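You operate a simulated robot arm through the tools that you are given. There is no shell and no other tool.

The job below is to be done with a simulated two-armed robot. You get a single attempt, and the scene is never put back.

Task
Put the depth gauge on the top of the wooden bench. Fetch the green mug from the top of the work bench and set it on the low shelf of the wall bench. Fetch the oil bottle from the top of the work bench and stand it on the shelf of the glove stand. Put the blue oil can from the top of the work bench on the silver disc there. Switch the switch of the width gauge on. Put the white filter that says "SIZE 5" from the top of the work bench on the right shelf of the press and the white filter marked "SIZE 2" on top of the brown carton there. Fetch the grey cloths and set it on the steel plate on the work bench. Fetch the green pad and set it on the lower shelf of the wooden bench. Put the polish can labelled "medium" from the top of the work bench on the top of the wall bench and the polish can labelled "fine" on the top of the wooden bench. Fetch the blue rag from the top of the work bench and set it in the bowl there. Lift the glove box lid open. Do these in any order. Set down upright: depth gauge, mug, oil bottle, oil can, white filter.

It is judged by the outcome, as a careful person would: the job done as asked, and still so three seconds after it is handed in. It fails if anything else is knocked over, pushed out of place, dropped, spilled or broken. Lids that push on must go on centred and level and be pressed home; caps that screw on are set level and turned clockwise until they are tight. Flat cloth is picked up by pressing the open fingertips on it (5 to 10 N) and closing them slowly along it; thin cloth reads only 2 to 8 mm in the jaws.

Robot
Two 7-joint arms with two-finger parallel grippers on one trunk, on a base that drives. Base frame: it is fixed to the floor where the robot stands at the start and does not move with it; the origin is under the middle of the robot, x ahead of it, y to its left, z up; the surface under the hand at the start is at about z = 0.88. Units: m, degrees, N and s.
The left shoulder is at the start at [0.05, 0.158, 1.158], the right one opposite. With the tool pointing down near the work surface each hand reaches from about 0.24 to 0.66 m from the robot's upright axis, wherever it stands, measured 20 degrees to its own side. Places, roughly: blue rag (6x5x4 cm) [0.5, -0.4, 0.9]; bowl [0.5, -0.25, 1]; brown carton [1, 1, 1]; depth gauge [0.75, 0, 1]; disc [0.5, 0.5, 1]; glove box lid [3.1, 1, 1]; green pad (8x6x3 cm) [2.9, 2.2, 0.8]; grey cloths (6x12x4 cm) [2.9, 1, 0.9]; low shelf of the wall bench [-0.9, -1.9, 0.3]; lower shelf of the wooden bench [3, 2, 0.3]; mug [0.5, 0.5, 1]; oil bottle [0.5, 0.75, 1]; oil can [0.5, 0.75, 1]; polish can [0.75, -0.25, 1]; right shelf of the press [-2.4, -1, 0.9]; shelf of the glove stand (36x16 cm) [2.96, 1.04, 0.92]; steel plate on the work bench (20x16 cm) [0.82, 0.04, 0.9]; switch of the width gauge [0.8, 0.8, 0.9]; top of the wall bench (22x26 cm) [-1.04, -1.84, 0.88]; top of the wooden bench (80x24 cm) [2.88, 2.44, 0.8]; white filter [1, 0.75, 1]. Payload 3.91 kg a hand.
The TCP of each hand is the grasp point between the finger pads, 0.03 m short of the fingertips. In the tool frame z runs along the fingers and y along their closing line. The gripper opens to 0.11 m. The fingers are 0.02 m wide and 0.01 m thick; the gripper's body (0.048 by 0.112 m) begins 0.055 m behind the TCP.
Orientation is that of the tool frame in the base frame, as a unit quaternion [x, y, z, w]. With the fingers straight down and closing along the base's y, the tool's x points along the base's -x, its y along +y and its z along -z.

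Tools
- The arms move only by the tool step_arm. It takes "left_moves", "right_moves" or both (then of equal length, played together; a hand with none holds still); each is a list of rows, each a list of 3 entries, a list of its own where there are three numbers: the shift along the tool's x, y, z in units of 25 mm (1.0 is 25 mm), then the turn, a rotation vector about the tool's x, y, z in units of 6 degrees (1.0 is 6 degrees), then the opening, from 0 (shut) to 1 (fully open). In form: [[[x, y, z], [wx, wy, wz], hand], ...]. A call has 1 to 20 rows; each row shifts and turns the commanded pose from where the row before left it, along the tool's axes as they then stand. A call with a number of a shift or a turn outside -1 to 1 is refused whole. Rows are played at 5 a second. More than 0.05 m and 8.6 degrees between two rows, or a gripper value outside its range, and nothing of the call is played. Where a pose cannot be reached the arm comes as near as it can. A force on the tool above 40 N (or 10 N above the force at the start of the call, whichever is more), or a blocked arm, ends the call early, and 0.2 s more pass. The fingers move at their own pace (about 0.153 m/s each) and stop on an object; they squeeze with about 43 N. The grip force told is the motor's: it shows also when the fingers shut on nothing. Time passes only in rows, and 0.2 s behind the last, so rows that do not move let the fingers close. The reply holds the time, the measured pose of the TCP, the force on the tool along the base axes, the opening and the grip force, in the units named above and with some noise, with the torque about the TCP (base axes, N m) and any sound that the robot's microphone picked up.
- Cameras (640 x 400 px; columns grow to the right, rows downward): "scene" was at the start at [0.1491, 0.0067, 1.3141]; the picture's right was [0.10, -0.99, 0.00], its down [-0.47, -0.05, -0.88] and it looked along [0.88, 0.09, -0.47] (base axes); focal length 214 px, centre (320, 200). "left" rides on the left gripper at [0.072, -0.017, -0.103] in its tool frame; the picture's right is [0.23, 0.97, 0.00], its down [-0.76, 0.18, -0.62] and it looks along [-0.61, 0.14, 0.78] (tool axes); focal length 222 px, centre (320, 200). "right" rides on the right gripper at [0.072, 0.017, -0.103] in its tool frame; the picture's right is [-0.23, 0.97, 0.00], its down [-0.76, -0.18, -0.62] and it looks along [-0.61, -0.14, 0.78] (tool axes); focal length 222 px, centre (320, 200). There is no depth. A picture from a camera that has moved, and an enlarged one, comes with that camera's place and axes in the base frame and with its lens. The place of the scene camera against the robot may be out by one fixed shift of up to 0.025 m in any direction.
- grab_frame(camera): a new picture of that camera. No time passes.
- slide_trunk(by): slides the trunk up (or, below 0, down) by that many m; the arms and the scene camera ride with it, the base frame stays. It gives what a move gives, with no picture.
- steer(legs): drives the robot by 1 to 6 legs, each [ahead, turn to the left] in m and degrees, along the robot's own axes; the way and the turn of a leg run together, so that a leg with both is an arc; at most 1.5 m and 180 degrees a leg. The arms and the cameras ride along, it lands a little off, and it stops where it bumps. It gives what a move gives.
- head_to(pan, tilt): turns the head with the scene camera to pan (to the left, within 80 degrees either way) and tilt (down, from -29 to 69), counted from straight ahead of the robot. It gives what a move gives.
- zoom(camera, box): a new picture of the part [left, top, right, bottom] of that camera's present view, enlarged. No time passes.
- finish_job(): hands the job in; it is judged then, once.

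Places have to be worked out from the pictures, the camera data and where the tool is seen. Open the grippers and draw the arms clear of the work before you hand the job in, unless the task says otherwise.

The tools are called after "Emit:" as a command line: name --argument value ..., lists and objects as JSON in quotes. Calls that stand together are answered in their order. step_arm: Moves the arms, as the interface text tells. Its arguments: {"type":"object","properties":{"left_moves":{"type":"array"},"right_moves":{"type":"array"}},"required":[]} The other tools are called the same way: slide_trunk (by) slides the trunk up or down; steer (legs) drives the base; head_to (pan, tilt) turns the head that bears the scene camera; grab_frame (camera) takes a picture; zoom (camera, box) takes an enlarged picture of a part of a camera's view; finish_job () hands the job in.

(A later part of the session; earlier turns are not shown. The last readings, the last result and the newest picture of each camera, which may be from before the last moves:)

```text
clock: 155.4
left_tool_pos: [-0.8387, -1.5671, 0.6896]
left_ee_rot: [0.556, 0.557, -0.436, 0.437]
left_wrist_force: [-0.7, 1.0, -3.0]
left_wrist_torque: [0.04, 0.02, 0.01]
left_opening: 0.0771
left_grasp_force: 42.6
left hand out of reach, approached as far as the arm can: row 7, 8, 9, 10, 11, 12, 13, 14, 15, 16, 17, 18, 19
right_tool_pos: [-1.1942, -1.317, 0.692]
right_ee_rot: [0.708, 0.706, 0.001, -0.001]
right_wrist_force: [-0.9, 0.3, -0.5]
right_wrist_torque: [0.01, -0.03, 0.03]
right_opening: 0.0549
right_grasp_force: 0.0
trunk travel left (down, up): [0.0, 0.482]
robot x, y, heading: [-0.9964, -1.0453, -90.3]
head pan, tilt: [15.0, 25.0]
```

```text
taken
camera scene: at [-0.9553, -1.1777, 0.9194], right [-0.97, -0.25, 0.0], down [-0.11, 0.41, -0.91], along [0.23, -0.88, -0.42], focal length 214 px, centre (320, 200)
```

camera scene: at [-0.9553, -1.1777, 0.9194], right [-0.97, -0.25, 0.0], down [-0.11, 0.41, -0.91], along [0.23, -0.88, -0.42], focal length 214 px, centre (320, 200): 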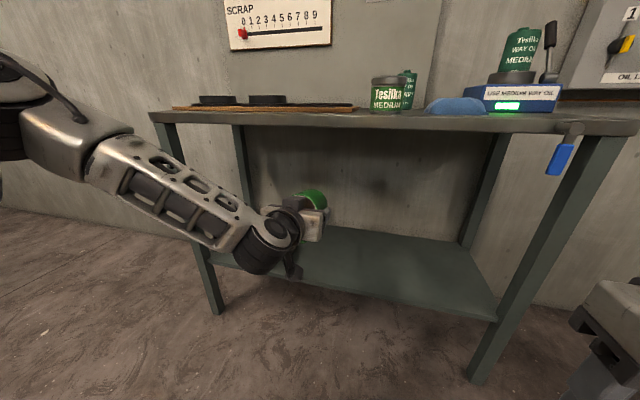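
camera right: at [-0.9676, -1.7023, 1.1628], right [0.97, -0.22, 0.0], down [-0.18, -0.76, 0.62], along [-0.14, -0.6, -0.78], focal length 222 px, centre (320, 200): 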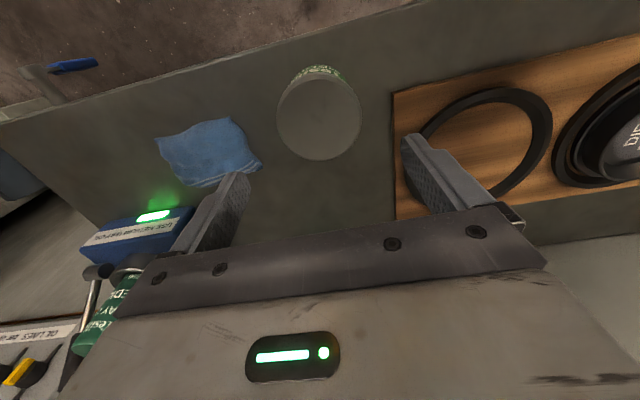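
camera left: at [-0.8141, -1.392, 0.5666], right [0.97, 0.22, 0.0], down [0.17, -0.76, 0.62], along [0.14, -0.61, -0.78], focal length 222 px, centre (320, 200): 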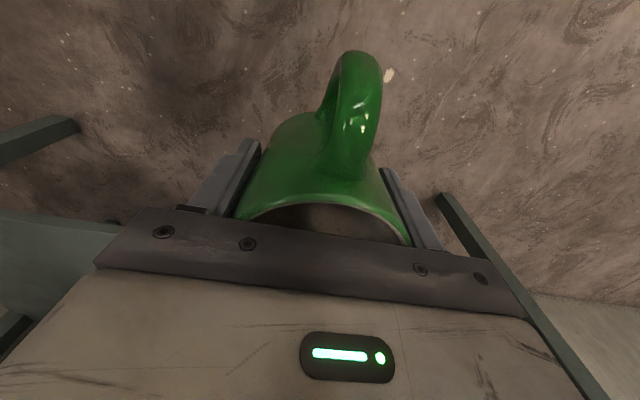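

Pitching forward makes it worse. I return the hand to straight down, then test further outboard (under the elbow), where the forearm can hang lower.

Emit:
step_arm --left_moves '[[[0, 0, -0.8], [0, 0.975, 0], 0], [[0, 0, -0.8], [0, 0.975, 0], 0], [[0, 0, 0], [0, 0.975, 0], 0], [[0, 0, 0], [0, 0.975, 0], 0], [[0, 0, 0], [0, 0.975, 0], 0], [[0, 0, 0], [0, 0.975, 0], 0], [[0, 0, 0], [0, 0.975, 0], 0], [[0, 0, 0], [0, 0.975, 0], 0], [[0, 0, 0], [0, 0.975, 0], 0], [[0, 0, 0], [0, 0.975, 0], 0], [[0, 0, 0], [0, 0.975, 0], 0], [[0, 0, 0], [0, 0.975, 0], 0], [[0, 0, 0], [0, 0.975, 0], 0]]'

Emit:
step_arm --left_moves '[[[0.6, 0.9, 0.5], [0, 0, 0], 0], [[0.6, 0.9, 0.5], [0, 0, 0], 0], [[0.6, 0.9, 0.5], [0, 0, 0], 0], [[0.6, 0.9, 0.5], [0, 0, 0], 0], [[0.6, 0.9, 0.5], [0, 0, 0], 0], [[0.6, 0.9, 0.5], [0, 0, 0], 0], [[0.6, 0.9, 0.5], [0, 0, 0], 0], [[0.6, 0.9, 0.5], [0, 0, 0], 0], [[0, 0, 0.9], [0, 0, 0], 0], [[0, 0, 0.9], [0, 0, 0], 0], [[0, 0, 0.9], [0, 0, 0], 0], [[0, 0, 0.9], [0, 0, 0], 0], [[0, 0, 0.9], [0, 0, 0], 0], [[0, 0, 0.9], [0, 0, 0], 0], [[0, 0, 0.9], [0, 0, 0], 0], [[0, 0, 0.9], [0, 0, 0], 0], [[0, 0, 0.9], [0, 0, 0], 0], [[0, 0, 0.9], [0, 0, 0], 0], [[0, 0, 0.9], [0, 0, 0], 0]]'

Emit:
grab_frame --camera "scene"

```text
clock: 158.2
left_tool_pos: [-0.839, -1.5307, 0.7007]
left_ee_rot: [0.707, 0.707, -0.001, 0.0]
left_wrist_force: [-0.7, 0.0, -3.7]
left_wrist_torque: [-0.02, 0.0, 0.0]
left_opening: 0.0774
left_grasp_force: 42.8
right_tool_pos: [-1.1942, -1.316, 0.6918]
right_ee_rot: [0.707, 0.707, 0.0, 0.0]
right_wrist_force: [-0.4, 0.7, 0.6]
right_wrist_torque: [0.0, -0.03, 0.0]
right_opening: 0.0549
right_grasp_force: 0.0
trunk travel left (down, up): [0.0, 0.482]
robot x, y, heading: [-0.9961, -1.0465, -90.3]
head pan, tilt: [15.0, 25.0]
```

```text
clock: 162.2
left_tool_pos: [-0.6561, -1.4072, 0.3718]
left_ee_rot: [0.707, 0.707, -0.002, 0.002]
left_wrist_force: [-0.1, 0.3, -2.2]
left_wrist_torque: [-0.01, -0.01, 0.03]
left_opening: 0.0773
left_grasp_force: 42.6
left hand out of reach, approached as far as the arm can: row 19
right_tool_pos: [-1.1948, -1.3158, 0.6909]
right_ee_rot: [0.708, 0.707, 0.001, 0.0]
right_wrist_force: [-0.3, -0.2, -0.5]
right_wrist_torque: [-0.02, 0.01, 0.02]
right_opening: 0.0553
right_grasp_force: 0.1
trunk travel left (down, up): [0.0, 0.482]
robot x, y, heading: [-0.9999, -1.0473, -90.4]
head pan, tilt: [15.0, 25.0]
```

```text
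taken
camera scene: at [-0.9552, -1.1777, 0.9194], right [-0.97, -0.25, 0.0], down [-0.11, 0.41, -0.91], along [0.23, -0.88, -0.42], focal length 214 px, centre (320, 200)
```

scene: 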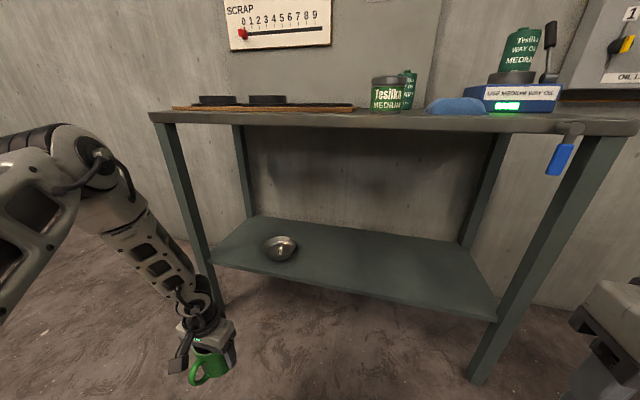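

Outboard works: z=0.372 reached at 0.34 m lateral. I test a bit further out, lower and further forward.

Emit:
step_arm --left_moves '[[[0, 0.8, 0], [0, 0, 0], 0], [[0, 0.8, 0], [0, 0, 0], 0], [[0, 0.8, 0.5], [0, 0, 0], 0], [[0, 0, 0.6], [0, 0, 0], 0], [[0, 0, 0.5], [0, 0, 0], 0], [[-0.6, 0, 0], [0, 0, 0], 0], [[-0.6, 0, 0], [0, 0, 0], 0], [[-0.6, 0, 0], [0, 0, 0], 0], [[-0.6, 0, 0], [0, 0, 0], 0]]'

```text
clock: 164.2
left_tool_pos: [-0.605, -1.4585, 0.3891]
left_ee_rot: [0.707, 0.707, -0.002, 0.001]
left_wrist_force: [0.2, 0.8, -2.4]
left_wrist_torque: [0.02, -0.03, 0.02]
left_opening: 0.0768
left_grasp_force: 43.5
left hand out of reach, approached as far as the arm can: row 3, 4, 5, 6, 7, 8, 9
right_tool_pos: [-1.195, -1.3157, 0.6907]
right_ee_rot: [0.708, 0.706, 0.001, 0.0]
right_wrist_force: [0.6, -0.5, 0.1]
right_wrist_torque: [-0.03, -0.01, 0.02]
right_opening: 0.0548
right_grasp_force: 0.0
trunk travel left (down, up): [0.0, 0.482]
robot x, y, heading: [-0.9994, -1.047, -90.5]
head pan, tilt: [15.0, 25.0]
```

I look at the arm to see where the elbow is in this low pose.

Emit:
head_to --pan 45 --tilt 20

Emit:
grab_frame --camera "scene"

```text
clock: 165.2
left_tool_pos: [-0.6052, -1.4581, 0.3881]
left_ee_rot: [0.707, 0.708, -0.002, 0.002]
left_wrist_force: [-1.0, 0.7, -2.9]
left_wrist_torque: [-0.01, -0.02, 0.0]
left_opening: 0.0775
left_grasp_force: 42.8
right_tool_pos: [-1.1953, -1.3162, 0.6926]
right_ee_rot: [0.708, 0.707, 0.001, 0.0]
right_wrist_force: [0.3, -0.6, 0.5]
right_wrist_torque: [0.01, 0.03, -0.02]
right_opening: 0.0552
right_grasp_force: 0.1
trunk travel left (down, up): [0.0, 0.482]
robot x, y, heading: [-0.9961, -1.0452, -90.3]
head pan, tilt: [45.0, 20.0]
```

```text
taken
camera scene: at [-0.9132, -1.1548, 0.9275], right [-0.71, -0.7, 0.0], down [-0.24, 0.24, -0.94], along [0.66, -0.67, -0.34], focal length 214 px, centre (320, 200)
```

scene: 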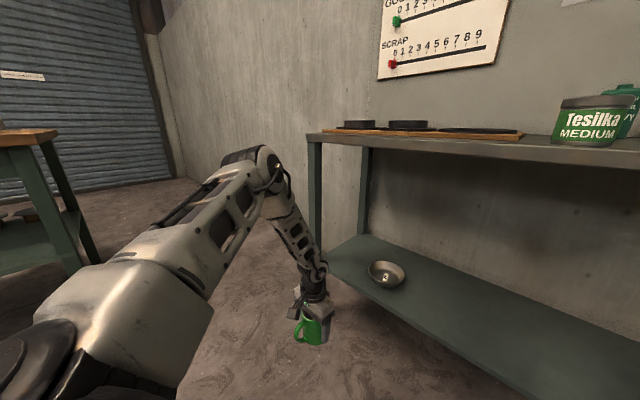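

I check the base's front geometry by looking down with the trunk lowered.

Emit:
head_to --pan 0 --tilt 69

Emit:
grab_frame --camera "scene"

Emit:
head_to --pan 0 --tilt 50

Emit:
grab_frame --camera "scene"

```text
clock: 166.3
left_tool_pos: [-0.605, -1.458, 0.3882]
left_ee_rot: [0.707, 0.707, -0.002, 0.002]
left_wrist_force: [0.0, -0.2, -3.6]
left_wrist_torque: [-0.02, -0.01, 0.01]
left_opening: 0.0773
left_grasp_force: 43.4
right_tool_pos: [-1.1933, -1.3164, 0.6918]
right_ee_rot: [0.708, 0.706, 0.001, -0.001]
right_wrist_force: [-0.8, 0.9, 0.6]
right_wrist_torque: [0.05, 0.03, -0.01]
right_opening: 0.055
right_grasp_force: 0.1
trunk travel left (down, up): [0.0, 0.482]
robot x, y, heading: [-0.9961, -1.0461, -90.3]
head pan, tilt: [0.0, 68.8]
```

```text
taken
camera scene: at [-0.9789, -1.1445, 0.86], right [-1.0, 0.0, 0.0], down [0.0, 0.93, -0.36], along [0.0, -0.36, -0.93], focal length 214 px, centre (320, 200)
```

scene: 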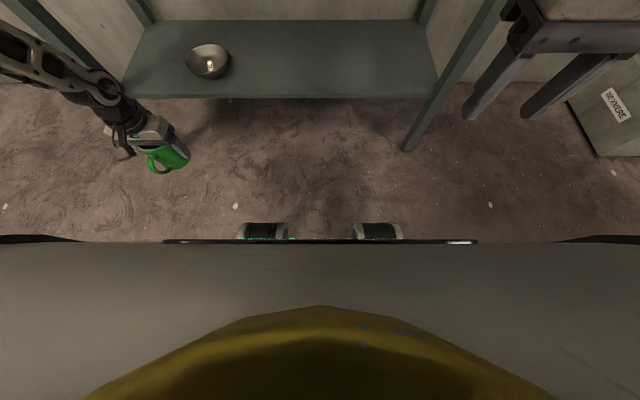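

```text
clock: 167.2
left_tool_pos: [-0.6043, -1.4585, 0.3885]
left_ee_rot: [0.707, 0.707, -0.002, 0.002]
left_wrist_force: [0.2, -0.5, -3.3]
left_wrist_torque: [0.01, -0.02, 0.0]
left_opening: 0.077
left_grasp_force: 42.7
right_tool_pos: [-1.1948, -1.3163, 0.6916]
right_ee_rot: [0.707, 0.707, 0.0, 0.0]
right_wrist_force: [0.5, -0.4, 0.8]
right_wrist_torque: [-0.01, 0.01, 0.0]
right_opening: 0.055
right_grasp_force: 0.0
trunk travel left (down, up): [0.0, 0.482]
robot x, y, heading: [-0.9957, -1.0457, -90.4]
head pan, tilt: [0.0, 50.0]
```

```text
taken
camera scene: at [-0.979, -1.1655, 0.8818], right [-1.0, 0.01, 0.0], down [0.0, 0.77, -0.64], along [0.0, -0.64, -0.77], focal length 214 px, centre (320, 200)
```

scene: 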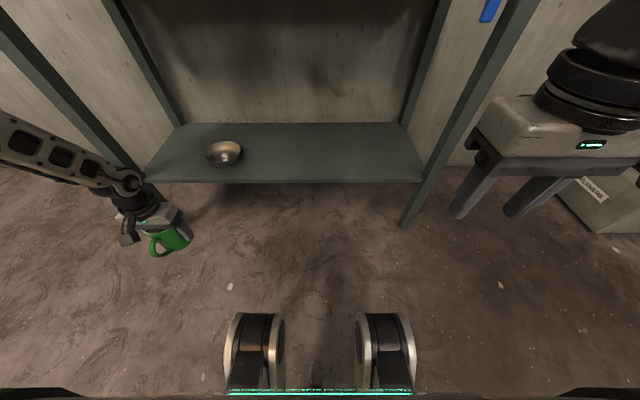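

I look at the arm from another head angle to understand the elbow geometry before choosing how to reach the low shelf.

Emit:
head_to --pan 75 --tilt 15

Emit:
grab_frame --camera "scene"

Emit:
head_to --pan 30 --tilt 35

Emit:
grab_frame --camera "scene"

```text
clock: 168.6
left_tool_pos: [-0.6055, -1.4576, 0.3882]
left_ee_rot: [0.708, 0.707, -0.002, 0.003]
left_wrist_force: [-0.5, -1.2, -2.6]
left_wrist_torque: [-0.01, -0.01, 0.0]
left_opening: 0.0771
left_grasp_force: 42.9
right_tool_pos: [-1.1946, -1.3162, 0.6925]
right_ee_rot: [0.708, 0.706, 0.001, -0.001]
right_wrist_force: [0.3, 0.1, 0.5]
right_wrist_torque: [-0.03, -0.02, 0.01]
right_opening: 0.0551
right_grasp_force: 0.1
trunk travel left (down, up): [0.0, 0.482]
robot x, y, heading: [-0.9968, -1.0466, -90.3]
head pan, tilt: [75.0, 15.0]
```

```text
taken
camera scene: at [-0.8885, -1.1133, 0.9356], right [-0.26, -0.96, 0.0], down [-0.25, 0.07, -0.97], along [0.93, -0.26, -0.26], focal length 214 px, centre (320, 200)
```

scene: 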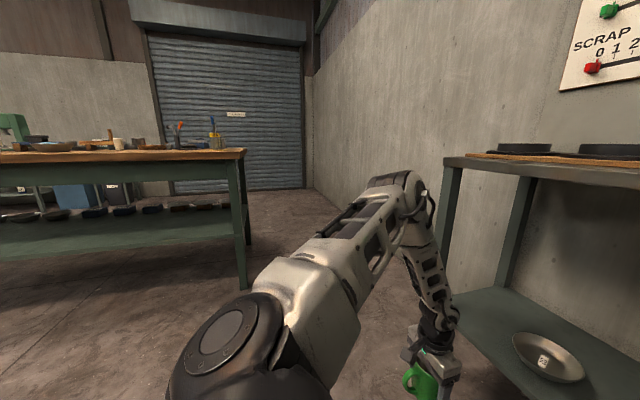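

```text
clock: 169.8
left_tool_pos: [-0.6051, -1.4581, 0.3882]
left_ee_rot: [0.707, 0.707, -0.001, 0.002]
left_wrist_force: [1.5, -0.5, -3.9]
left_wrist_torque: [0.02, 0.02, -0.01]
left_opening: 0.0774
left_grasp_force: 43.7
right_tool_pos: [-1.1943, -1.3158, 0.6903]
right_ee_rot: [0.708, 0.706, 0.0, 0.0]
right_wrist_force: [-0.2, 0.7, -0.5]
right_wrist_torque: [0.0, 0.03, -0.02]
right_opening: 0.0551
right_grasp_force: 0.1
trunk travel left (down, up): [0.0, 0.482]
robot x, y, heading: [-0.9982, -1.0496, -90.5]
head pan, tilt: [30.0, 35.0]
```

```text
taken
camera scene: at [-0.9349, -1.165, 0.9036], right [-0.87, -0.5, 0.0], down [-0.28, 0.5, -0.82], along [0.41, -0.71, -0.57], focal length 214 px, centre (320, 200)
```

scene: 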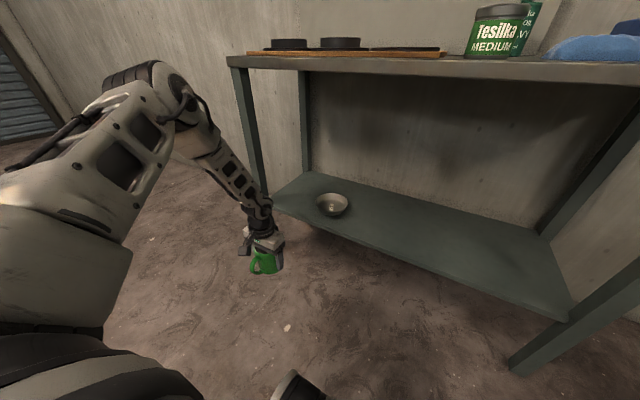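

The elbow is at z≈0.84, above the hand. The hand's yaw is free for a mug, so I test whether yawing the hand allows a lower and better pose: first yaw +48° and descend.

Emit:
step_arm --left_moves '[[[0, 0, -0.8], [0, 0, 0], 0], [[0, 0, 0], [0, 0, 1], 0], [[0, 0, 0], [0, 0, 1], 0], [[0, 0, 0], [0, 0, 1], 0], [[0, 0, 0], [0, 0, 1], 0], [[0, 0, 0], [0, 0, 1], 0], [[0, 0, 0], [0, 0, 1], 0], [[0, 0, 0], [0, 0, 1], 0], [[0, 0, 0], [0, 0, 1], 0], [[0, 0, 0.8], [0, 0, 0], 0], [[0, 0, 0.8], [0, 0, 0], 0], [[0, 0, 0.8], [0, 0, 0], 0], [[0, 0, 0.8], [0, 0, 0], 0]]'

Emit:
grab_frame --camera "scene"

```text
clock: 172.6
left_tool_pos: [-0.6548, -1.4054, 0.3724]
left_ee_rot: [0.902, 0.433, 0.0, 0.004]
left_wrist_force: [-0.1, 0.4, -3.0]
left_wrist_torque: [0.01, 0.0, -0.02]
left_opening: 0.0774
left_grasp_force: 43.5
left hand out of reach, approached as far as the arm can: row 5, 6, 7, 8, 9, 11, 12, 13
right_tool_pos: [-1.1947, -1.3165, 0.6908]
right_ee_rot: [0.708, 0.706, 0.0, -0.001]
right_wrist_force: [-1.4, 0.1, 0.6]
right_wrist_torque: [0.0, -0.02, -0.01]
right_opening: 0.0548
right_grasp_force: 0.0
trunk travel left (down, up): [0.0, 0.482]
robot x, y, heading: [-0.9965, -1.042, -90.1]
head pan, tilt: [30.0, 35.0]
```

```text
taken
camera scene: at [-0.935, -1.1651, 0.9036], right [-0.87, -0.5, 0.0], down [-0.28, 0.5, -0.82], along [0.41, -0.71, -0.57], focal length 214 px, centre (320, 200)
```

scene: 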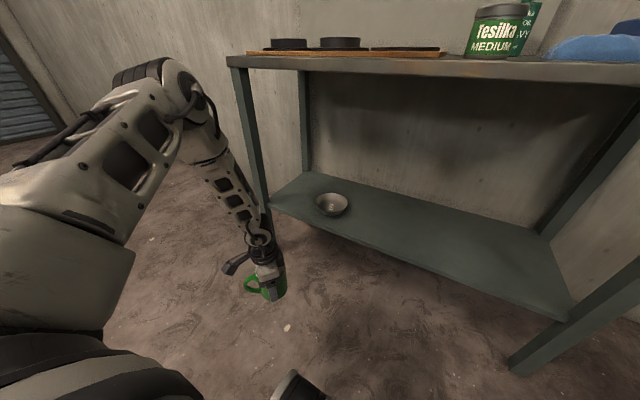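

Now the opposite yaw (about -48° from neutral).

Emit:
step_arm --left_moves '[[[0, 0, -0.8], [0, 0, -1], 0], [[0, 0, -0.8], [0, 0, -1], 0], [[0, 0, 0], [0, 0, -1], 0], [[0, 0, 0], [0, 0, -1], 0], [[0, 0, 0], [0, 0, -1], 0], [[0, 0, 0], [0, 0, -1], 0], [[0, 0, 0], [0, 0, -1], 0], [[0, 0, 0], [0, 0, -1], 0], [[0, 0, 0], [0, 0, -1], 0], [[0, 0, 0], [0, 0, -1], 0], [[0, 0, 0], [0, 0, -1], 0], [[0, 0, 0], [0, 0, -1], 0], [[0, 0, 0], [0, 0, -1], 0], [[0, 0, 0], [0, 0, -1], 0], [[0, 0, 0.8], [0, 0, 0], 0], [[0, 0, 0.8], [0, 0, 0], 0], [[0, 0, 0.8], [0, 0, 0], 0], [[0, 0, 0.8], [0, 0, 0], 0], [[0, 0, 0.8], [0, 0, 0], 0], [[0, 0, 0.8], [0, 0, 0], 0]]'

Emit:
grab_frame --camera "scene"

```text
clock: 176.8
left_tool_pos: [-0.6485, -1.3981, 0.3691]
left_ee_rot: [0.382, 0.924, -0.003, 0.003]
left_wrist_force: [0.1, 0.3, -1.9]
left_wrist_torque: [0.02, 0.01, 0.01]
left_opening: 0.0773
left_grasp_force: 43.5
left hand out of reach, approached as far as the arm can: row 17, 18, 19, 20
right_tool_pos: [-1.1946, -1.3176, 0.6923]
right_ee_rot: [0.708, 0.707, 0.0, 0.0]
right_wrist_force: [-0.7, 0.4, 0.5]
right_wrist_torque: [0.03, 0.0, 0.01]
right_opening: 0.0549
right_grasp_force: 0.1
trunk travel left (down, up): [0.0, 0.482]
robot x, y, heading: [-0.9987, -1.0453, -90.8]
head pan, tilt: [30.0, 35.0]
```

```text
taken
camera scene: at [-0.935, -1.1651, 0.9036], right [-0.87, -0.5, 0.0], down [-0.28, 0.5, -0.82], along [0.41, -0.71, -0.57], focal length 214 px, centre (320, 200)
```

scene: 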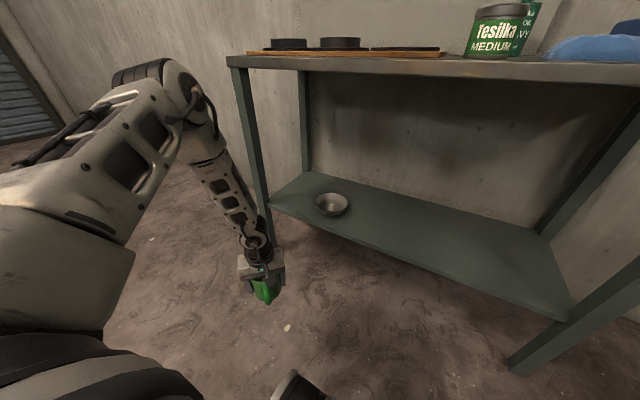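

z_min is the same for all yaws, set by the elbow height. I test an extended reach instead: back up 0.25 m for room, straighten the yaw, and reach forward x_rel≈0.6 while descending.

Emit:
steer --legs '[[-0.25, 0]]'

Emit:
step_arm --left_moves '[[[0, 0, -0.9], [0, 0, 0.94], 0], [[0, 0, -0.9], [0, 0, 0.94], 0], [[0, 0, -0.9], [0, 0, 0.94], 0], [[0, 0, -0.9], [0, 0, 0.94], 0], [[0, 0, -0.9], [0, 0, 0.94], 0], [[0, 0, 0], [0, 0, 0.94], 0], [[0, 0, 0], [0, 0, 0.94], 0], [[0, 0, 0], [0, 0, 0.94], 0], [[-0.95, 0, 0], [0, 0, 0], 0], [[-0.95, 0, 0], [0, 0, 0], 0], [[-0.95, 0, 0], [0, 0, 0], 0], [[-0.95, 0, 0], [0, 0, 0], 0], [[-0.95, 0, 0], [0, 0, 0], 0], [[-0.95, 0, 0], [0, 0, 0], 0], [[-0.95, 0, 0], [0, 0, 0], 0], [[-0.95, 0, 0], [0, 0, 0], 0], [[-0.95, 0, 0], [0, 0, 0], 0]]'

```text
clock: 178.6
left_tool_pos: [-0.6467, -1.1509, 0.3696]
left_ee_rot: [0.381, 0.924, -0.004, 0.003]
left_wrist_force: [0.2, 0.4, -3.0]
left_wrist_torque: [0.01, -0.01, -0.01]
left_opening: 0.0771
left_grasp_force: 42.7
right_tool_pos: [-1.1936, -1.0679, 0.6899]
right_ee_rot: [0.708, 0.706, 0.001, -0.001]
right_wrist_force: [-1.3, 0.0, 0.1]
right_wrist_torque: [0.04, -0.01, -0.01]
right_opening: 0.055
right_grasp_force: 0.1
trunk travel left (down, up): [0.0, 0.482]
robot x, y, heading: [-0.9943, -0.7934, -90.3]
head pan, tilt: [30.0, 35.0]
```

```text
clock: 182.2
left_tool_pos: [-0.6424, -1.3362, 0.5012]
left_ee_rot: [0.707, 0.707, -0.002, 0.004]
left_wrist_force: [-0.2, 0.3, -3.4]
left_wrist_torque: [0.0, -0.02, -0.02]
left_opening: 0.0773
left_grasp_force: 42.6
left hand out of reach, approached as far as the arm can: row 16, 17
right_tool_pos: [-1.1925, -1.0683, 0.6919]
right_ee_rot: [0.708, 0.706, 0.0, 0.0]
right_wrist_force: [-0.7, -0.7, -0.1]
right_wrist_torque: [-0.02, 0.02, 0.04]
right_opening: 0.0545
right_grasp_force: 0.0
trunk travel left (down, up): [0.0, 0.482]
robot x, y, heading: [-0.9962, -0.7994, -90.3]
head pan, tilt: [30.0, 35.0]
```

At x_rel≈0.54, lat 0.35, z 0.50. Now descend from here.

Emit:
step_arm --left_moves '[[[0, 0, 0.6], [0, 0, 0], 0], [[0, 0, 0.6], [0, 0, 0], 0], [[0, 0, 0.6], [0, 0, 0], 0], [[0, 0, 0.6], [0, 0, 0], 0], [[0, 0, 0.6], [0, 0, 0], 0], [[0, 0, 0.6], [0, 0, 0], 0], [[0, 0, 0.6], [0, 0, 0], 0], [[0, 0, 0.6], [0, 0, 0], 0]]'

Emit:
head_to --pan 45 --tilt 25

Emit:
grab_frame --camera "scene"

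```text
clock: 184.0
left_tool_pos: [-0.6347, -1.2793, 0.4334]
left_ee_rot: [0.707, 0.708, -0.001, 0.006]
left_wrist_force: [-0.5, 0.5, -2.8]
left_wrist_torque: [0.0, -0.04, 0.03]
left_opening: 0.0772
left_grasp_force: 43.0
left hand out of reach, approached as far as the arm can: row 1, 2, 3, 4, 5, 6, 7, 8
right_tool_pos: [-1.1939, -1.0683, 0.6918]
right_ee_rot: [0.708, 0.706, 0.001, 0.0]
right_wrist_force: [-0.8, 0.3, -0.5]
right_wrist_torque: [0.01, 0.03, 0.03]
right_opening: 0.0552
right_grasp_force: 0.0
trunk travel left (down, up): [0.0, 0.482]
robot x, y, heading: [-0.9965, -0.7965, -90.1]
head pan, tilt: [30.0, 35.0]
```

```text
clock: 184.7
left_tool_pos: [-0.6351, -1.2801, 0.4339]
left_ee_rot: [0.706, 0.708, -0.004, 0.004]
left_wrist_force: [-0.5, 0.0, -2.9]
left_wrist_torque: [0.02, 0.0, 0.04]
left_opening: 0.0774
left_grasp_force: 43.3
right_tool_pos: [-1.1934, -1.0677, 0.6909]
right_ee_rot: [0.708, 0.706, 0.002, 0.0]
right_wrist_force: [0.7, -0.2, 0.8]
right_wrist_torque: [0.01, -0.02, -0.02]
right_opening: 0.055
right_grasp_force: 0.0
trunk travel left (down, up): [0.0, 0.482]
robot x, y, heading: [-0.9961, -0.796, -90.3]
head pan, tilt: [45.0, 25.0]
```

```text
taken
camera scene: at [-0.9126, -0.9057, 0.9193], right [-0.71, -0.7, 0.0], down [-0.3, 0.3, -0.91], along [0.64, -0.64, -0.42], focal length 214 px, centre (320, 200)
```

scene: 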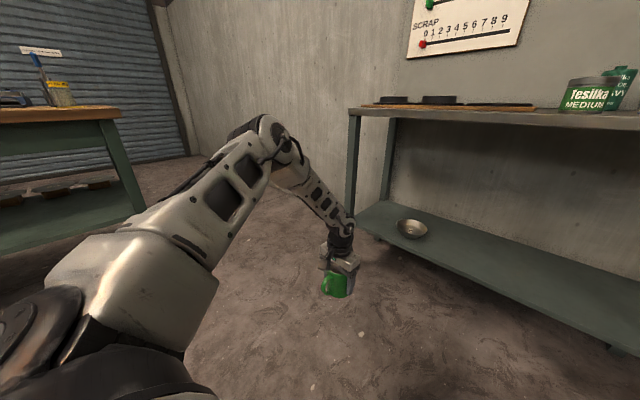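

I now understand: the elbow stays at z≈0.84 (fwd 0.30), so straight-down TCP can't go under ≈0.37. With a grip near the mug's rim and the hand pitched ~18° it becomes feasible. I raise the trunk and re-grasp the mug, setting it briefly on the free front strip of the wall bench.

Emit:
slide_trunk --by 0.4

Emit:
step_arm --left_moves '[[[0.1, -0.25, -0.95], [0, 0, 0], 0], [[0.1, -0.25, -0.95], [0, 0, 0], 0], [[0.1, -0.25, -0.95], [0, 0, 0], 0], [[0.1, -0.25, -0.95], [0, 0, 0], 0], [[0.1, -0.25, -0.95], [0, 0, 0], 0], [[0.1, -0.25, -0.95], [0, 0, 0], 0], [[0.1, -0.25, -0.95], [0, 0, 0], 0], [[0.1, -0.25, -0.95], [0, 0, 0], 0], [[0.1, -0.25, -0.95], [0, 0, 0], 0], [[0.1, -0.25, -0.95], [0, 0, 0], 0]]'

Emit:
steer --legs '[[0.45, 0]]'

Emit:
head_to --pan 15 --tilt 45

Emit:
grab_frame --camera "scene"

Emit:
grab_frame --camera "left"

```text
clock: 188.6
left_tool_pos: [-0.6344, -1.2788, 0.834]
left_ee_rot: [0.706, 0.708, -0.003, 0.005]
left_wrist_force: [0.6, 0.0, -3.1]
left_wrist_torque: [0.0, 0.02, 0.01]
left_opening: 0.0773
left_grasp_force: 42.8
right_tool_pos: [-1.1931, -1.068, 1.0923]
right_ee_rot: [0.708, 0.706, 0.001, -0.001]
right_wrist_force: [0.6, 0.5, 0.3]
right_wrist_torque: [-0.02, 0.01, 0.01]
right_opening: 0.055
right_grasp_force: 0.1
trunk travel left (down, up): [-0.4, 0.082]
robot x, y, heading: [-0.9986, -0.7971, -90.0]
head pan, tilt: [45.0, 25.0]
```

```text
clock: 190.8
left_tool_pos: [-0.6975, -1.2504, 1.0706]
left_ee_rot: [0.706, 0.708, -0.001, 0.005]
left_wrist_force: [0.6, 0.6, -2.4]
left_wrist_torque: [-0.01, -0.01, 0.0]
left_opening: 0.0774
left_grasp_force: 42.9
right_tool_pos: [-1.194, -1.0679, 1.0926]
right_ee_rot: [0.707, 0.707, 0.001, 0.0]
right_wrist_force: [0.3, -0.2, 0.2]
right_wrist_torque: [0.0, -0.02, -0.01]
right_opening: 0.0551
right_grasp_force: 0.0
trunk travel left (down, up): [-0.4, 0.082]
robot x, y, heading: [-0.9947, -0.7946, -90.3]
head pan, tilt: [45.0, 25.0]
```

```text
clock: 193.5
left_tool_pos: [-0.6987, -1.6988, 1.0715]
left_ee_rot: [0.706, 0.708, -0.003, 0.005]
left_wrist_force: [0.4, -0.8, -3.1]
left_wrist_torque: [-0.03, 0.01, 0.02]
left_opening: 0.0776
left_grasp_force: 43.3
right_tool_pos: [-1.1956, -1.5155, 1.092]
right_ee_rot: [0.708, 0.706, 0.001, -0.002]
right_wrist_force: [0.4, 0.1, -0.3]
right_wrist_torque: [0.0, 0.01, -0.01]
right_opening: 0.0552
right_grasp_force: 0.0
trunk travel left (down, up): [-0.4, 0.082]
robot x, y, heading: [-0.9976, -1.2474, -90.0]
head pan, tilt: [45.0, 25.0]
```

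```text
clock: 194.4
left_tool_pos: [-0.7, -1.6987, 1.071]
left_ee_rot: [0.707, 0.708, -0.003, 0.005]
left_wrist_force: [0.0, -0.1, -3.3]
left_wrist_torque: [0.01, 0.03, 0.0]
left_opening: 0.0771
left_grasp_force: 43.2
right_tool_pos: [-1.1949, -1.5152, 1.0917]
right_ee_rot: [0.708, 0.706, 0.001, 0.0]
right_wrist_force: [-0.4, 0.8, -0.8]
right_wrist_torque: [-0.03, 0.02, 0.0]
right_opening: 0.055
right_grasp_force: 0.0
trunk travel left (down, up): [-0.4, 0.082]
robot x, y, heading: [-0.9974, -1.2438, -90.0]
head pan, tilt: [15.0, 45.0]
```

```text
taken
camera scene: at [-0.9586, -1.3661, 1.2888], right [-0.97, -0.26, 0.0], down [-0.18, 0.68, -0.71], along [0.18, -0.68, -0.71], focal length 214 px, centre (320, 200)
```

scene: 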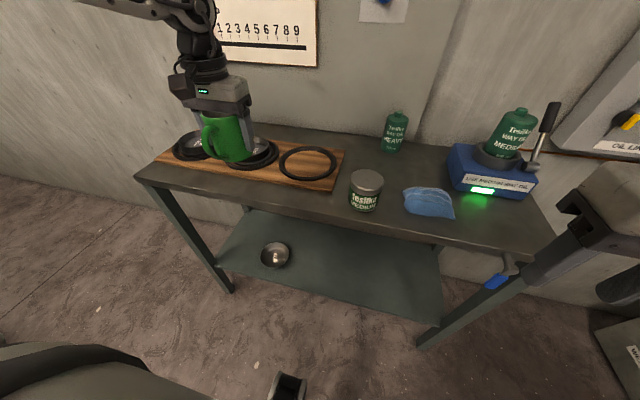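

```text
taken
camera left: at [-0.7178, -1.6245, 1.1743], right [0.97, 0.23, 0.0], down [0.18, -0.76, 0.63], along [0.15, -0.61, -0.78], focal length 222 px, centre (320, 200)
```

left: 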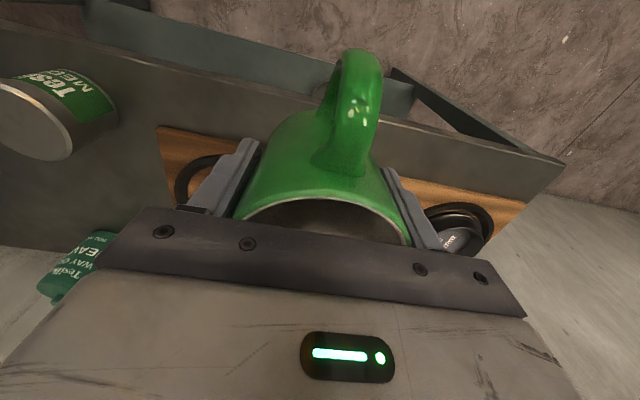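

The free strip in front of the wooden mat (y from -1.70 to -1.776) is just as wide as the mug; I set the mug there at y≈-1.733, lowering carefully until contact.

Emit:
step_arm --left_moves '[[[-0.68, 0, 0], [0, 0, 0], 0], [[-0.68, 0, 0.6], [0, 0, 0], 0], [[0, 0, 0.9], [0, 0, 0], 0], [[0, 0, 0.9], [0, 0, 0], 0], [[0, 0, 0.9], [0, 0, 0], 0], [[0, 0, 0.9], [0, 0, 0], 0], [[0, 0, 0.9], [0, 0, 0], 0], [[0, 0, 0.3], [0, 0, 0], 0], [[0, 0, 0.2], [0, 0, 0], 0], [[0, 0, 0], [0, 0, 0], 0]]'

Emit:
grab_frame --camera "left"

Emit:
zoom --camera "scene" --box '[140, 80, 380, 230]'

```text
clock: 196.6
left_tool_pos: [-0.7, -1.7344, 0.9321]
left_ee_rot: [0.706, 0.708, -0.002, 0.006]
left_wrist_force: [-0.1, -0.3, -2.7]
left_wrist_torque: [0.0, 0.0, 0.02]
left_opening: 0.0773
left_grasp_force: 42.8
right_tool_pos: [-1.1948, -1.5151, 1.0927]
right_ee_rot: [0.708, 0.706, 0.001, -0.001]
right_wrist_force: [1.1, -0.2, 0.3]
right_wrist_torque: [-0.02, 0.0, -0.02]
right_opening: 0.055
right_grasp_force: 0.1
trunk travel left (down, up): [-0.4, 0.082]
robot x, y, heading: [-1.0012, -1.245, -90.3]
head pan, tilt: [15.0, 45.0]
```

```text
taken
camera left: at [-0.7175, -1.6603, 1.0346], right [0.97, 0.23, 0.0], down [0.18, -0.75, 0.63], along [0.15, -0.61, -0.78], focal length 222 px, centre (320, 200)
```

left: 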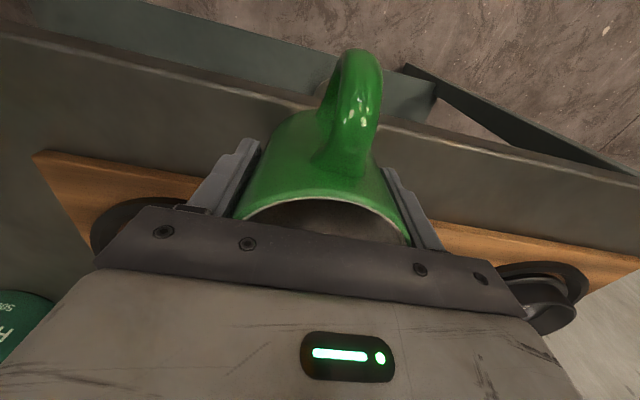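

```text
2.67 times, centred on (260, 155) of scene
camera zoom: at [-0.9587, -1.3662, 1.2888], right [-0.97, -0.25, 0.0], down [-0.18, 0.68, -0.71], along [0.18, -0.68, -0.71], focal length 572 px, centre (480, 320)
```

zoom: 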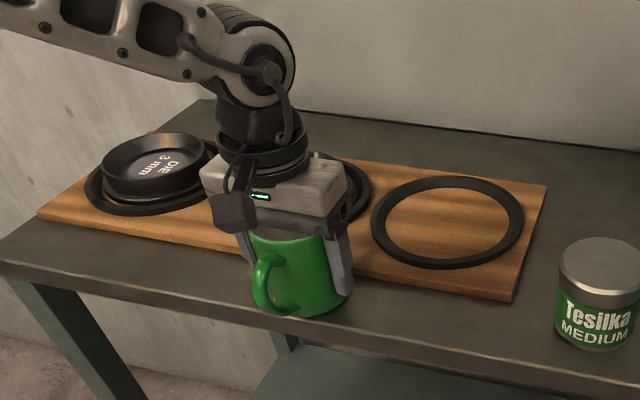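

The strip is 6.5 cm, so the mug will overhang the front edge slightly but stays well supported. I shift it 4 mm towards the front to clear the mat and lower until contact.

Emit:
step_arm --left_moves '[[[0.16, 0, 0], [0, 0, 0], 0], [[0, 0, 0.12], [0, 0, 0], 0], [[0, 0, 0.08], [0, 0, 0], 0], [[0, 0, 0.05], [0, 0, 0], 0], [[0, 0, 0], [0, 0, 0], 0]]'

```text
clock: 197.8
left_tool_pos: [-0.6988, -1.7309, 0.9279]
left_ee_rot: [0.706, 0.708, -0.005, 0.008]
left_wrist_force: [4.6, 1.4, 22.9]
left_wrist_torque: [0.58, 0.14, -0.11]
left_opening: 0.0775
left_grasp_force: 42.9
right_tool_pos: [-1.196, -1.5136, 1.0926]
right_ee_rot: [0.708, 0.706, 0.0, 0.001]
right_wrist_force: [-0.1, 0.0, 0.0]
right_wrist_torque: [0.04, -0.02, 0.02]
right_opening: 0.0549
right_grasp_force: 0.2
trunk travel left (down, up): [-0.4, 0.082]
robot x, y, heading: [-0.997, -1.2428, -90.1]
head pan, tilt: [15.0, 45.0]
```

Contact at the bench (about 1° tilt forward). I level the hand by 1°, ease up 1.5 mm, and open.

Emit:
step_arm --left_moves '[[[0, 0, -0.06], [0, 0.17, 0], 0], [[0, 0, 0], [0, 0, 0], 0], [[0, 0, 0], [0, 0, 0], 0.8], [[0, 0, 0], [0, 0, 0], 1], [[0, 0, 0], [0, 0, 0], 1], [[0, 0, -0.5], [0, 0, 0], 1], [[0, 0, -0.8], [0, 0, 0], 1], [[0, 0, -0.8], [0, 0, 0], 1], [[0, 0, -0.8], [0, 0, 0], 1]]'

Emit:
grab_frame --camera "left"

Emit:
zoom --camera "scene" --box '[140, 80, 380, 230]'

```text
clock: 199.8
left_tool_pos: [-0.6989, -1.7298, 1.0004]
left_ee_rot: [0.707, 0.707, 0.005, -0.002]
left_wrist_force: [-0.6, -0.2, 0.0]
left_wrist_torque: [0.01, -0.01, 0.03]
left_opening: 0.1101
left_grasp_force: 0.0
right_tool_pos: [-1.1956, -1.5141, 1.092]
right_ee_rot: [0.708, 0.707, 0.001, 0.0]
right_wrist_force: [-0.3, -0.2, 0.0]
right_wrist_torque: [0.02, -0.02, 0.06]
right_opening: 0.055
right_grasp_force: 0.0
trunk travel left (down, up): [-0.4, 0.082]
robot x, y, heading: [-1.0009, -1.2426, -90.3]
head pan, tilt: [15.0, 45.0]
```

```text
taken
camera left: at [-0.7176, -1.6579, 1.1043], right [0.97, 0.23, 0.01], down [0.18, -0.77, 0.62], along [0.15, -0.6, -0.79], focal length 222 px, centre (320, 200)
```

left: 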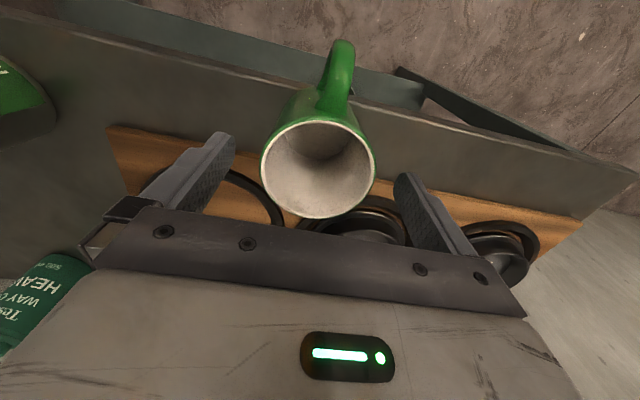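

```text
2.67 times, centred on (260, 155) of scene
camera zoom: at [-0.9589, -1.3658, 1.2888], right [-0.97, -0.25, 0.0], down [-0.18, 0.68, -0.71], along [0.18, -0.68, -0.71], focal length 572 px, centre (480, 320)
```

zoom: 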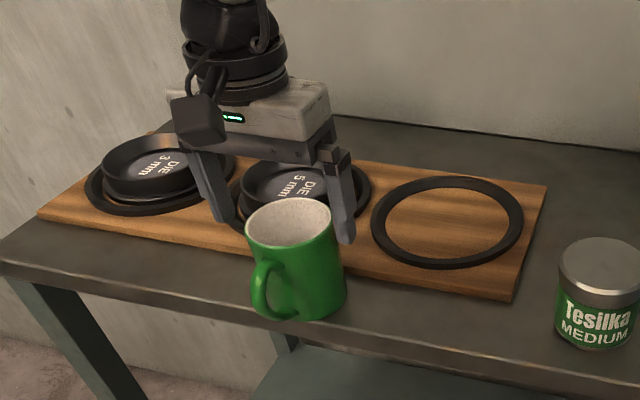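

The mug stands upright. Now I pitch the hand 18° forward in place, lower it to grip just under the rim (TCP z≈0.975), and close.

Emit:
step_arm --left_moves '[[[0, 0, 0], [0, -1, 0], 1], [[0, 0, 0], [0, -1, 0], 1], [[0, 0, 0], [0, -1.0, 0], 1], [[0.271, 0, 0.446], [0, 0, 0], 1], [[0.271, 0, 0.446], [0, 0, 0], 1], [[0, 0, 0], [0, 0, 0], 1]]'

Emit:
grab_frame --camera "left"

Emit:
zoom --camera "scene" --box '[140, 80, 380, 230]'

```text
clock: 201.2
left_tool_pos: [-0.6995, -1.7245, 0.9738]
left_ee_rot: [0.698, 0.699, -0.107, 0.109]
left_wrist_force: [0.3, 0.5, 0.4]
left_wrist_torque: [0.03, 0.0, 0.0]
left_opening: 0.1099
left_grasp_force: 0.1
right_tool_pos: [-1.1948, -1.5147, 1.0919]
right_ee_rot: [0.708, 0.707, 0.001, -0.001]
right_wrist_force: [-0.1, -0.1, -0.5]
right_wrist_torque: [-0.01, -0.02, 0.0]
right_opening: 0.0554
right_grasp_force: 0.1
trunk travel left (down, up): [-0.4, 0.082]
robot x, y, heading: [-0.9943, -1.2448, -90.0]
head pan, tilt: [15.0, 45.0]
```

```text
taken
camera left: at [-0.718, -1.6231, 1.0507], right [0.97, 0.22, -0.06], down [0.17, -0.54, 0.82], along [0.15, -0.81, -0.56], focal length 222 px, centre (320, 200)
```

left: 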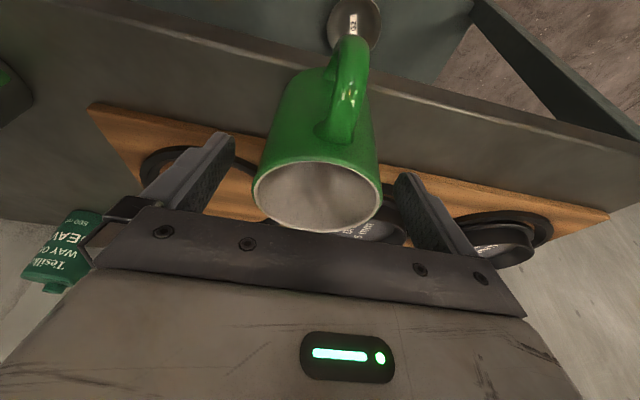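

```text
2.67 times, centred on (260, 155) of scene
camera zoom: at [-0.9588, -1.3659, 1.2888], right [-0.97, -0.25, 0.0], down [-0.18, 0.68, -0.71], along [0.18, -0.68, -0.71], focal length 572 px, centre (480, 320)
```

zoom: 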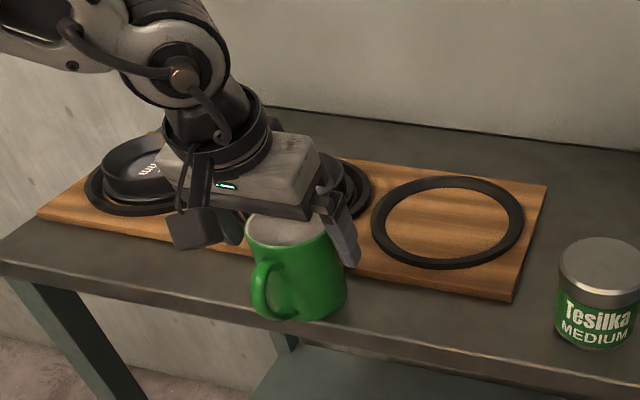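

The rim is centred between the fingertips. Close and lift straight up.

Emit:
step_arm --left_moves '[[[0, 0, 0], [0, 0, 0], 0], [[0, 0, 0], [0, 0, 0], 0], [[0, 0, 0], [0, 0, 0], 0], [[0, 0, 0], [0, 0, 0], 0], [[-0.12, 0, -0.38], [0, 0, 0], 0], [[-0.25, 0, -0.76], [0, 0, 0], 0], [[-0.25, 0, -0.76], [0, 0, 0], 0], [[-0.25, 0, -0.76], [0, 0, 0], 0], [[-0.25, 0, -0.76], [0, 0, 0], 0]]'

Emit:
zoom --camera "scene" --box '[140, 50, 380, 200]'

```text
clock: 203.2
left_tool_pos: [-0.7005, -1.7243, 1.0654]
left_ee_rot: [0.699, 0.699, -0.107, 0.109]
left_wrist_force: [-0.1, -0.1, -3.1]
left_wrist_torque: [-0.01, 0.0, 0.0]
left_opening: 0.0776
left_grasp_force: 42.9
right_tool_pos: [-1.1955, -1.5154, 1.091]
right_ee_rot: [0.707, 0.707, 0.001, -0.001]
right_wrist_force: [-0.1, -1.0, 0.1]
right_wrist_torque: [0.01, -0.02, -0.04]
right_opening: 0.0551
right_grasp_force: 0.1
trunk travel left (down, up): [-0.4, 0.082]
robot x, y, heading: [-0.9962, -1.2441, -90.1]
head pan, tilt: [15.0, 45.0]
```

```text
2.67 times, centred on (260, 125) of scene
camera zoom: at [-0.9588, -1.366, 1.2888], right [-0.97, -0.25, 0.0], down [-0.18, 0.68, -0.71], along [0.18, -0.68, -0.71], focal length 572 px, centre (480, 400)
```

zoom: 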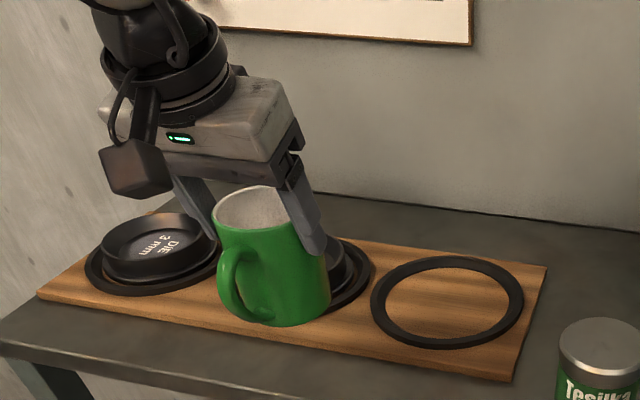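

The mug is held upright by its rim. I back off, shift the robot to x≈-1.17, lower the trunk and bring the left hand to the low outboard pose in open space.

Emit:
steer --legs '[[-0.36, 0], [0, -45], [0.24, 0], [0, 45]]'

Emit:
slide_trunk --by -0.4

Emit:
step_arm --left_moves '[[[0.28, 0.4, 0.86], [0, 0, 0], 0], [[0.28, 0.4, 0.86], [0, 0, 0], 0], [[0.28, 0.4, 0.86], [0, 0, 0], 0], [[0.28, 0.4, 0.86], [0, 0, 0], 0], [[0.28, 0.4, 0.86], [0, 0, 0], 0], [[0.28, 0.4, 0.86], [0, 0, 0], 0], [[0.28, 0.4, 0.86], [0, 0, 0], 0], [[0.28, 0, 0.86], [0, 0, 0], 0], [[0.28, 0, 0.86], [0, 0, 0], 0], [[0.28, 0, 0.86], [0, 0, 0], 0]]'

Emit:
head_to --pan 30 --tilt 35

Emit:
grab_frame --camera "scene"

```text
clock: 211.1
left_tool_pos: [-0.8634, -1.5314, 1.0645]
left_ee_rot: [0.694, 0.703, -0.106, 0.109]
left_wrist_force: [1.5, -0.5, -2.7]
left_wrist_torque: [0.01, -0.02, -0.01]
left_opening: 0.0776
left_grasp_force: 42.7
right_tool_pos: [-1.3592, -1.3268, 1.0921]
right_ee_rot: [0.704, 0.711, 0.001, 0.0]
right_wrist_force: [-0.5, -1.0, 0.5]
right_wrist_torque: [-0.01, 0.01, 0.04]
right_opening: 0.0551
right_grasp_force: 0.1
trunk travel left (down, up): [-0.4, 0.082]
robot x, y, heading: [-1.1695, -1.0517, -89.8]
head pan, tilt: [15.0, 45.0]
```

```text
clock: 214.9
left_tool_pos: [-0.8624, -1.5305, 0.6645]
left_ee_rot: [0.694, 0.703, -0.105, 0.111]
left_wrist_force: [0.3, 0.0, -2.6]
left_wrist_torque: [0.02, 0.03, 0.02]
left_opening: 0.0776
left_grasp_force: 42.6
right_tool_pos: [-1.3608, -1.3278, 0.691]
right_ee_rot: [0.703, 0.711, 0.001, -0.001]
right_wrist_force: [-0.1, 0.4, -0.1]
right_wrist_torque: [-0.01, 0.0, -0.03]
right_opening: 0.0549
right_grasp_force: 0.1
trunk travel left (down, up): [0.0, 0.482]
robot x, y, heading: [-1.1694, -1.0516, -89.7]
head pan, tilt: [15.0, 45.0]
```

```text
clock: 217.1
left_tool_pos: [-0.791, -1.5272, 0.4378]
left_ee_rot: [0.695, 0.703, -0.105, 0.109]
left_wrist_force: [0.3, 0.4, -2.4]
left_wrist_torque: [0.01, 0.01, -0.03]
left_opening: 0.0774
left_grasp_force: 43.0
right_tool_pos: [-1.3617, -1.3272, 0.6921]
right_ee_rot: [0.703, 0.711, 0.001, 0.0]
right_wrist_force: [0.3, 0.7, -0.7]
right_wrist_torque: [0.0, 0.01, -0.03]
right_opening: 0.0549
right_grasp_force: 0.0
trunk travel left (down, up): [0.0, 0.482]
robot x, y, heading: [-1.1689, -1.0528, -89.5]
head pan, tilt: [15.0, 45.0]
```

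```text
clock: 217.9
left_tool_pos: [-0.7921, -1.5272, 0.4389]
left_ee_rot: [0.694, 0.704, -0.105, 0.11]
left_wrist_force: [-0.7, -0.2, -3.1]
left_wrist_torque: [-0.03, -0.01, 0.02]
left_opening: 0.0777
left_grasp_force: 43.0
right_tool_pos: [-1.3604, -1.3264, 0.6915]
right_ee_rot: [0.703, 0.711, 0.001, 0.0]
right_wrist_force: [-0.6, -0.1, 0.6]
right_wrist_torque: [-0.01, -0.01, 0.0]
right_opening: 0.0548
right_grasp_force: 0.0
trunk travel left (down, up): [0.0, 0.482]
robot x, y, heading: [-1.1723, -1.0553, -89.5]
head pan, tilt: [30.0, 35.0]
```

```text
taken
camera scene: at [-1.1034, -1.1727, 0.9036], right [-0.86, -0.51, 0.0], down [-0.29, 0.5, -0.82], along [0.41, -0.71, -0.57], focal length 214 px, centre (320, 200)
```

scene: 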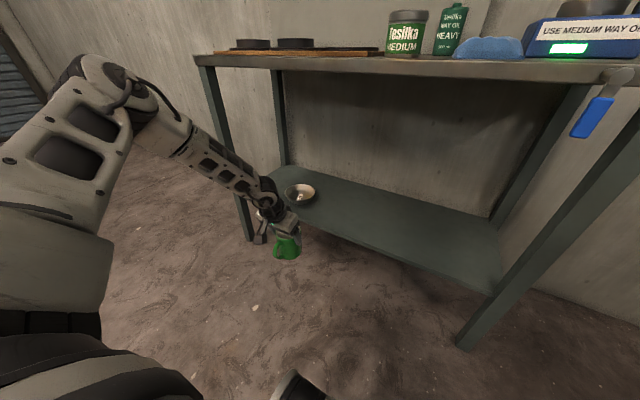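

Reached z=0.438 at the wanted reach. I test how low it goes here (target 0.40).

Emit:
step_arm --left_moves '[[[0.12, 0, 0.38], [0, 0, 0], 0], [[0.12, 0, 0.38], [0, 0, 0], 0], [[0.12, 0, 0.38], [0, 0, 0], 0], [[0.06, 0, 0.19], [0, 0, 0], 0]]'

```text
clock: 218.9
left_tool_pos: [-0.7911, -1.5277, 0.4032]
left_ee_rot: [0.694, 0.704, -0.106, 0.11]
left_wrist_force: [0.5, 0.0, -2.9]
left_wrist_torque: [0.0, -0.04, 0.01]
left_opening: 0.0779
left_grasp_force: 42.7
right_tool_pos: [-1.3603, -1.3261, 0.6909]
right_ee_rot: [0.703, 0.711, 0.0, -0.001]
right_wrist_force: [0.9, 0.1, 0.9]
right_wrist_torque: [-0.03, 0.03, -0.01]
right_opening: 0.0551
right_grasp_force: 0.0
trunk travel left (down, up): [0.0, 0.482]
robot x, y, heading: [-1.1652, -1.0515, -89.3]
head pan, tilt: [30.0, 35.0]
```

Good, 0.403 is reached without trouble. I test 1 cm lower to be sure and then go back up for driving in.

Emit:
step_arm --left_moves '[[[0.06, 0, 0.19], [0, 0, 0], 0], [[0.06, 0, 0.19], [0, 0, 0], 0], [[0, 0, 0], [0, 0, 0], 0]]'

Emit:
step_arm --left_moves '[[[-0.15, 0, -0.48], [0, 0, 0], 0], [[-0.15, 0, -0.48], [0, 0, 0], 0], [[0, 0, 0], [0, 0, 0], 0]]'

```text
clock: 219.7
left_tool_pos: [-0.7928, -1.528, 0.4039]
left_ee_rot: [0.694, 0.704, -0.105, 0.11]
left_wrist_force: [0.5, -0.8, -3.4]
left_wrist_torque: [0.05, 0.01, -0.02]
left_opening: 0.0777
left_grasp_force: 43.0
left hand out of reach, approached as far as the arm can: row 1, 2
right_tool_pos: [-1.3604, -1.3266, 0.6917]
right_ee_rot: [0.703, 0.711, 0.001, 0.0]
right_wrist_force: [0.0, 0.3, 0.6]
right_wrist_torque: [0.03, 0.01, -0.04]
right_opening: 0.0548
right_grasp_force: 0.1
trunk travel left (down, up): [0.0, 0.482]
robot x, y, heading: [-1.1685, -1.0564, -89.6]
head pan, tilt: [30.0, 35.0]
```

```text
clock: 220.5
left_tool_pos: [-0.7915, -1.5276, 0.429]
left_ee_rot: [0.694, 0.704, -0.105, 0.11]
left_wrist_force: [-0.6, 0.7, -3.0]
left_wrist_torque: [0.02, 0.01, 0.0]
left_opening: 0.0775
left_grasp_force: 43.2
right_tool_pos: [-1.3614, -1.326, 0.6915]
right_ee_rot: [0.703, 0.711, 0.0, 0.0]
right_wrist_force: [0.6, 0.0, 0.3]
right_wrist_torque: [-0.02, 0.01, 0.0]
right_opening: 0.0552
right_grasp_force: 0.1
trunk travel left (down, up): [0.0, 0.482]
robot x, y, heading: [-1.1651, -1.0555, -89.5]
head pan, tilt: [30.0, 35.0]
```

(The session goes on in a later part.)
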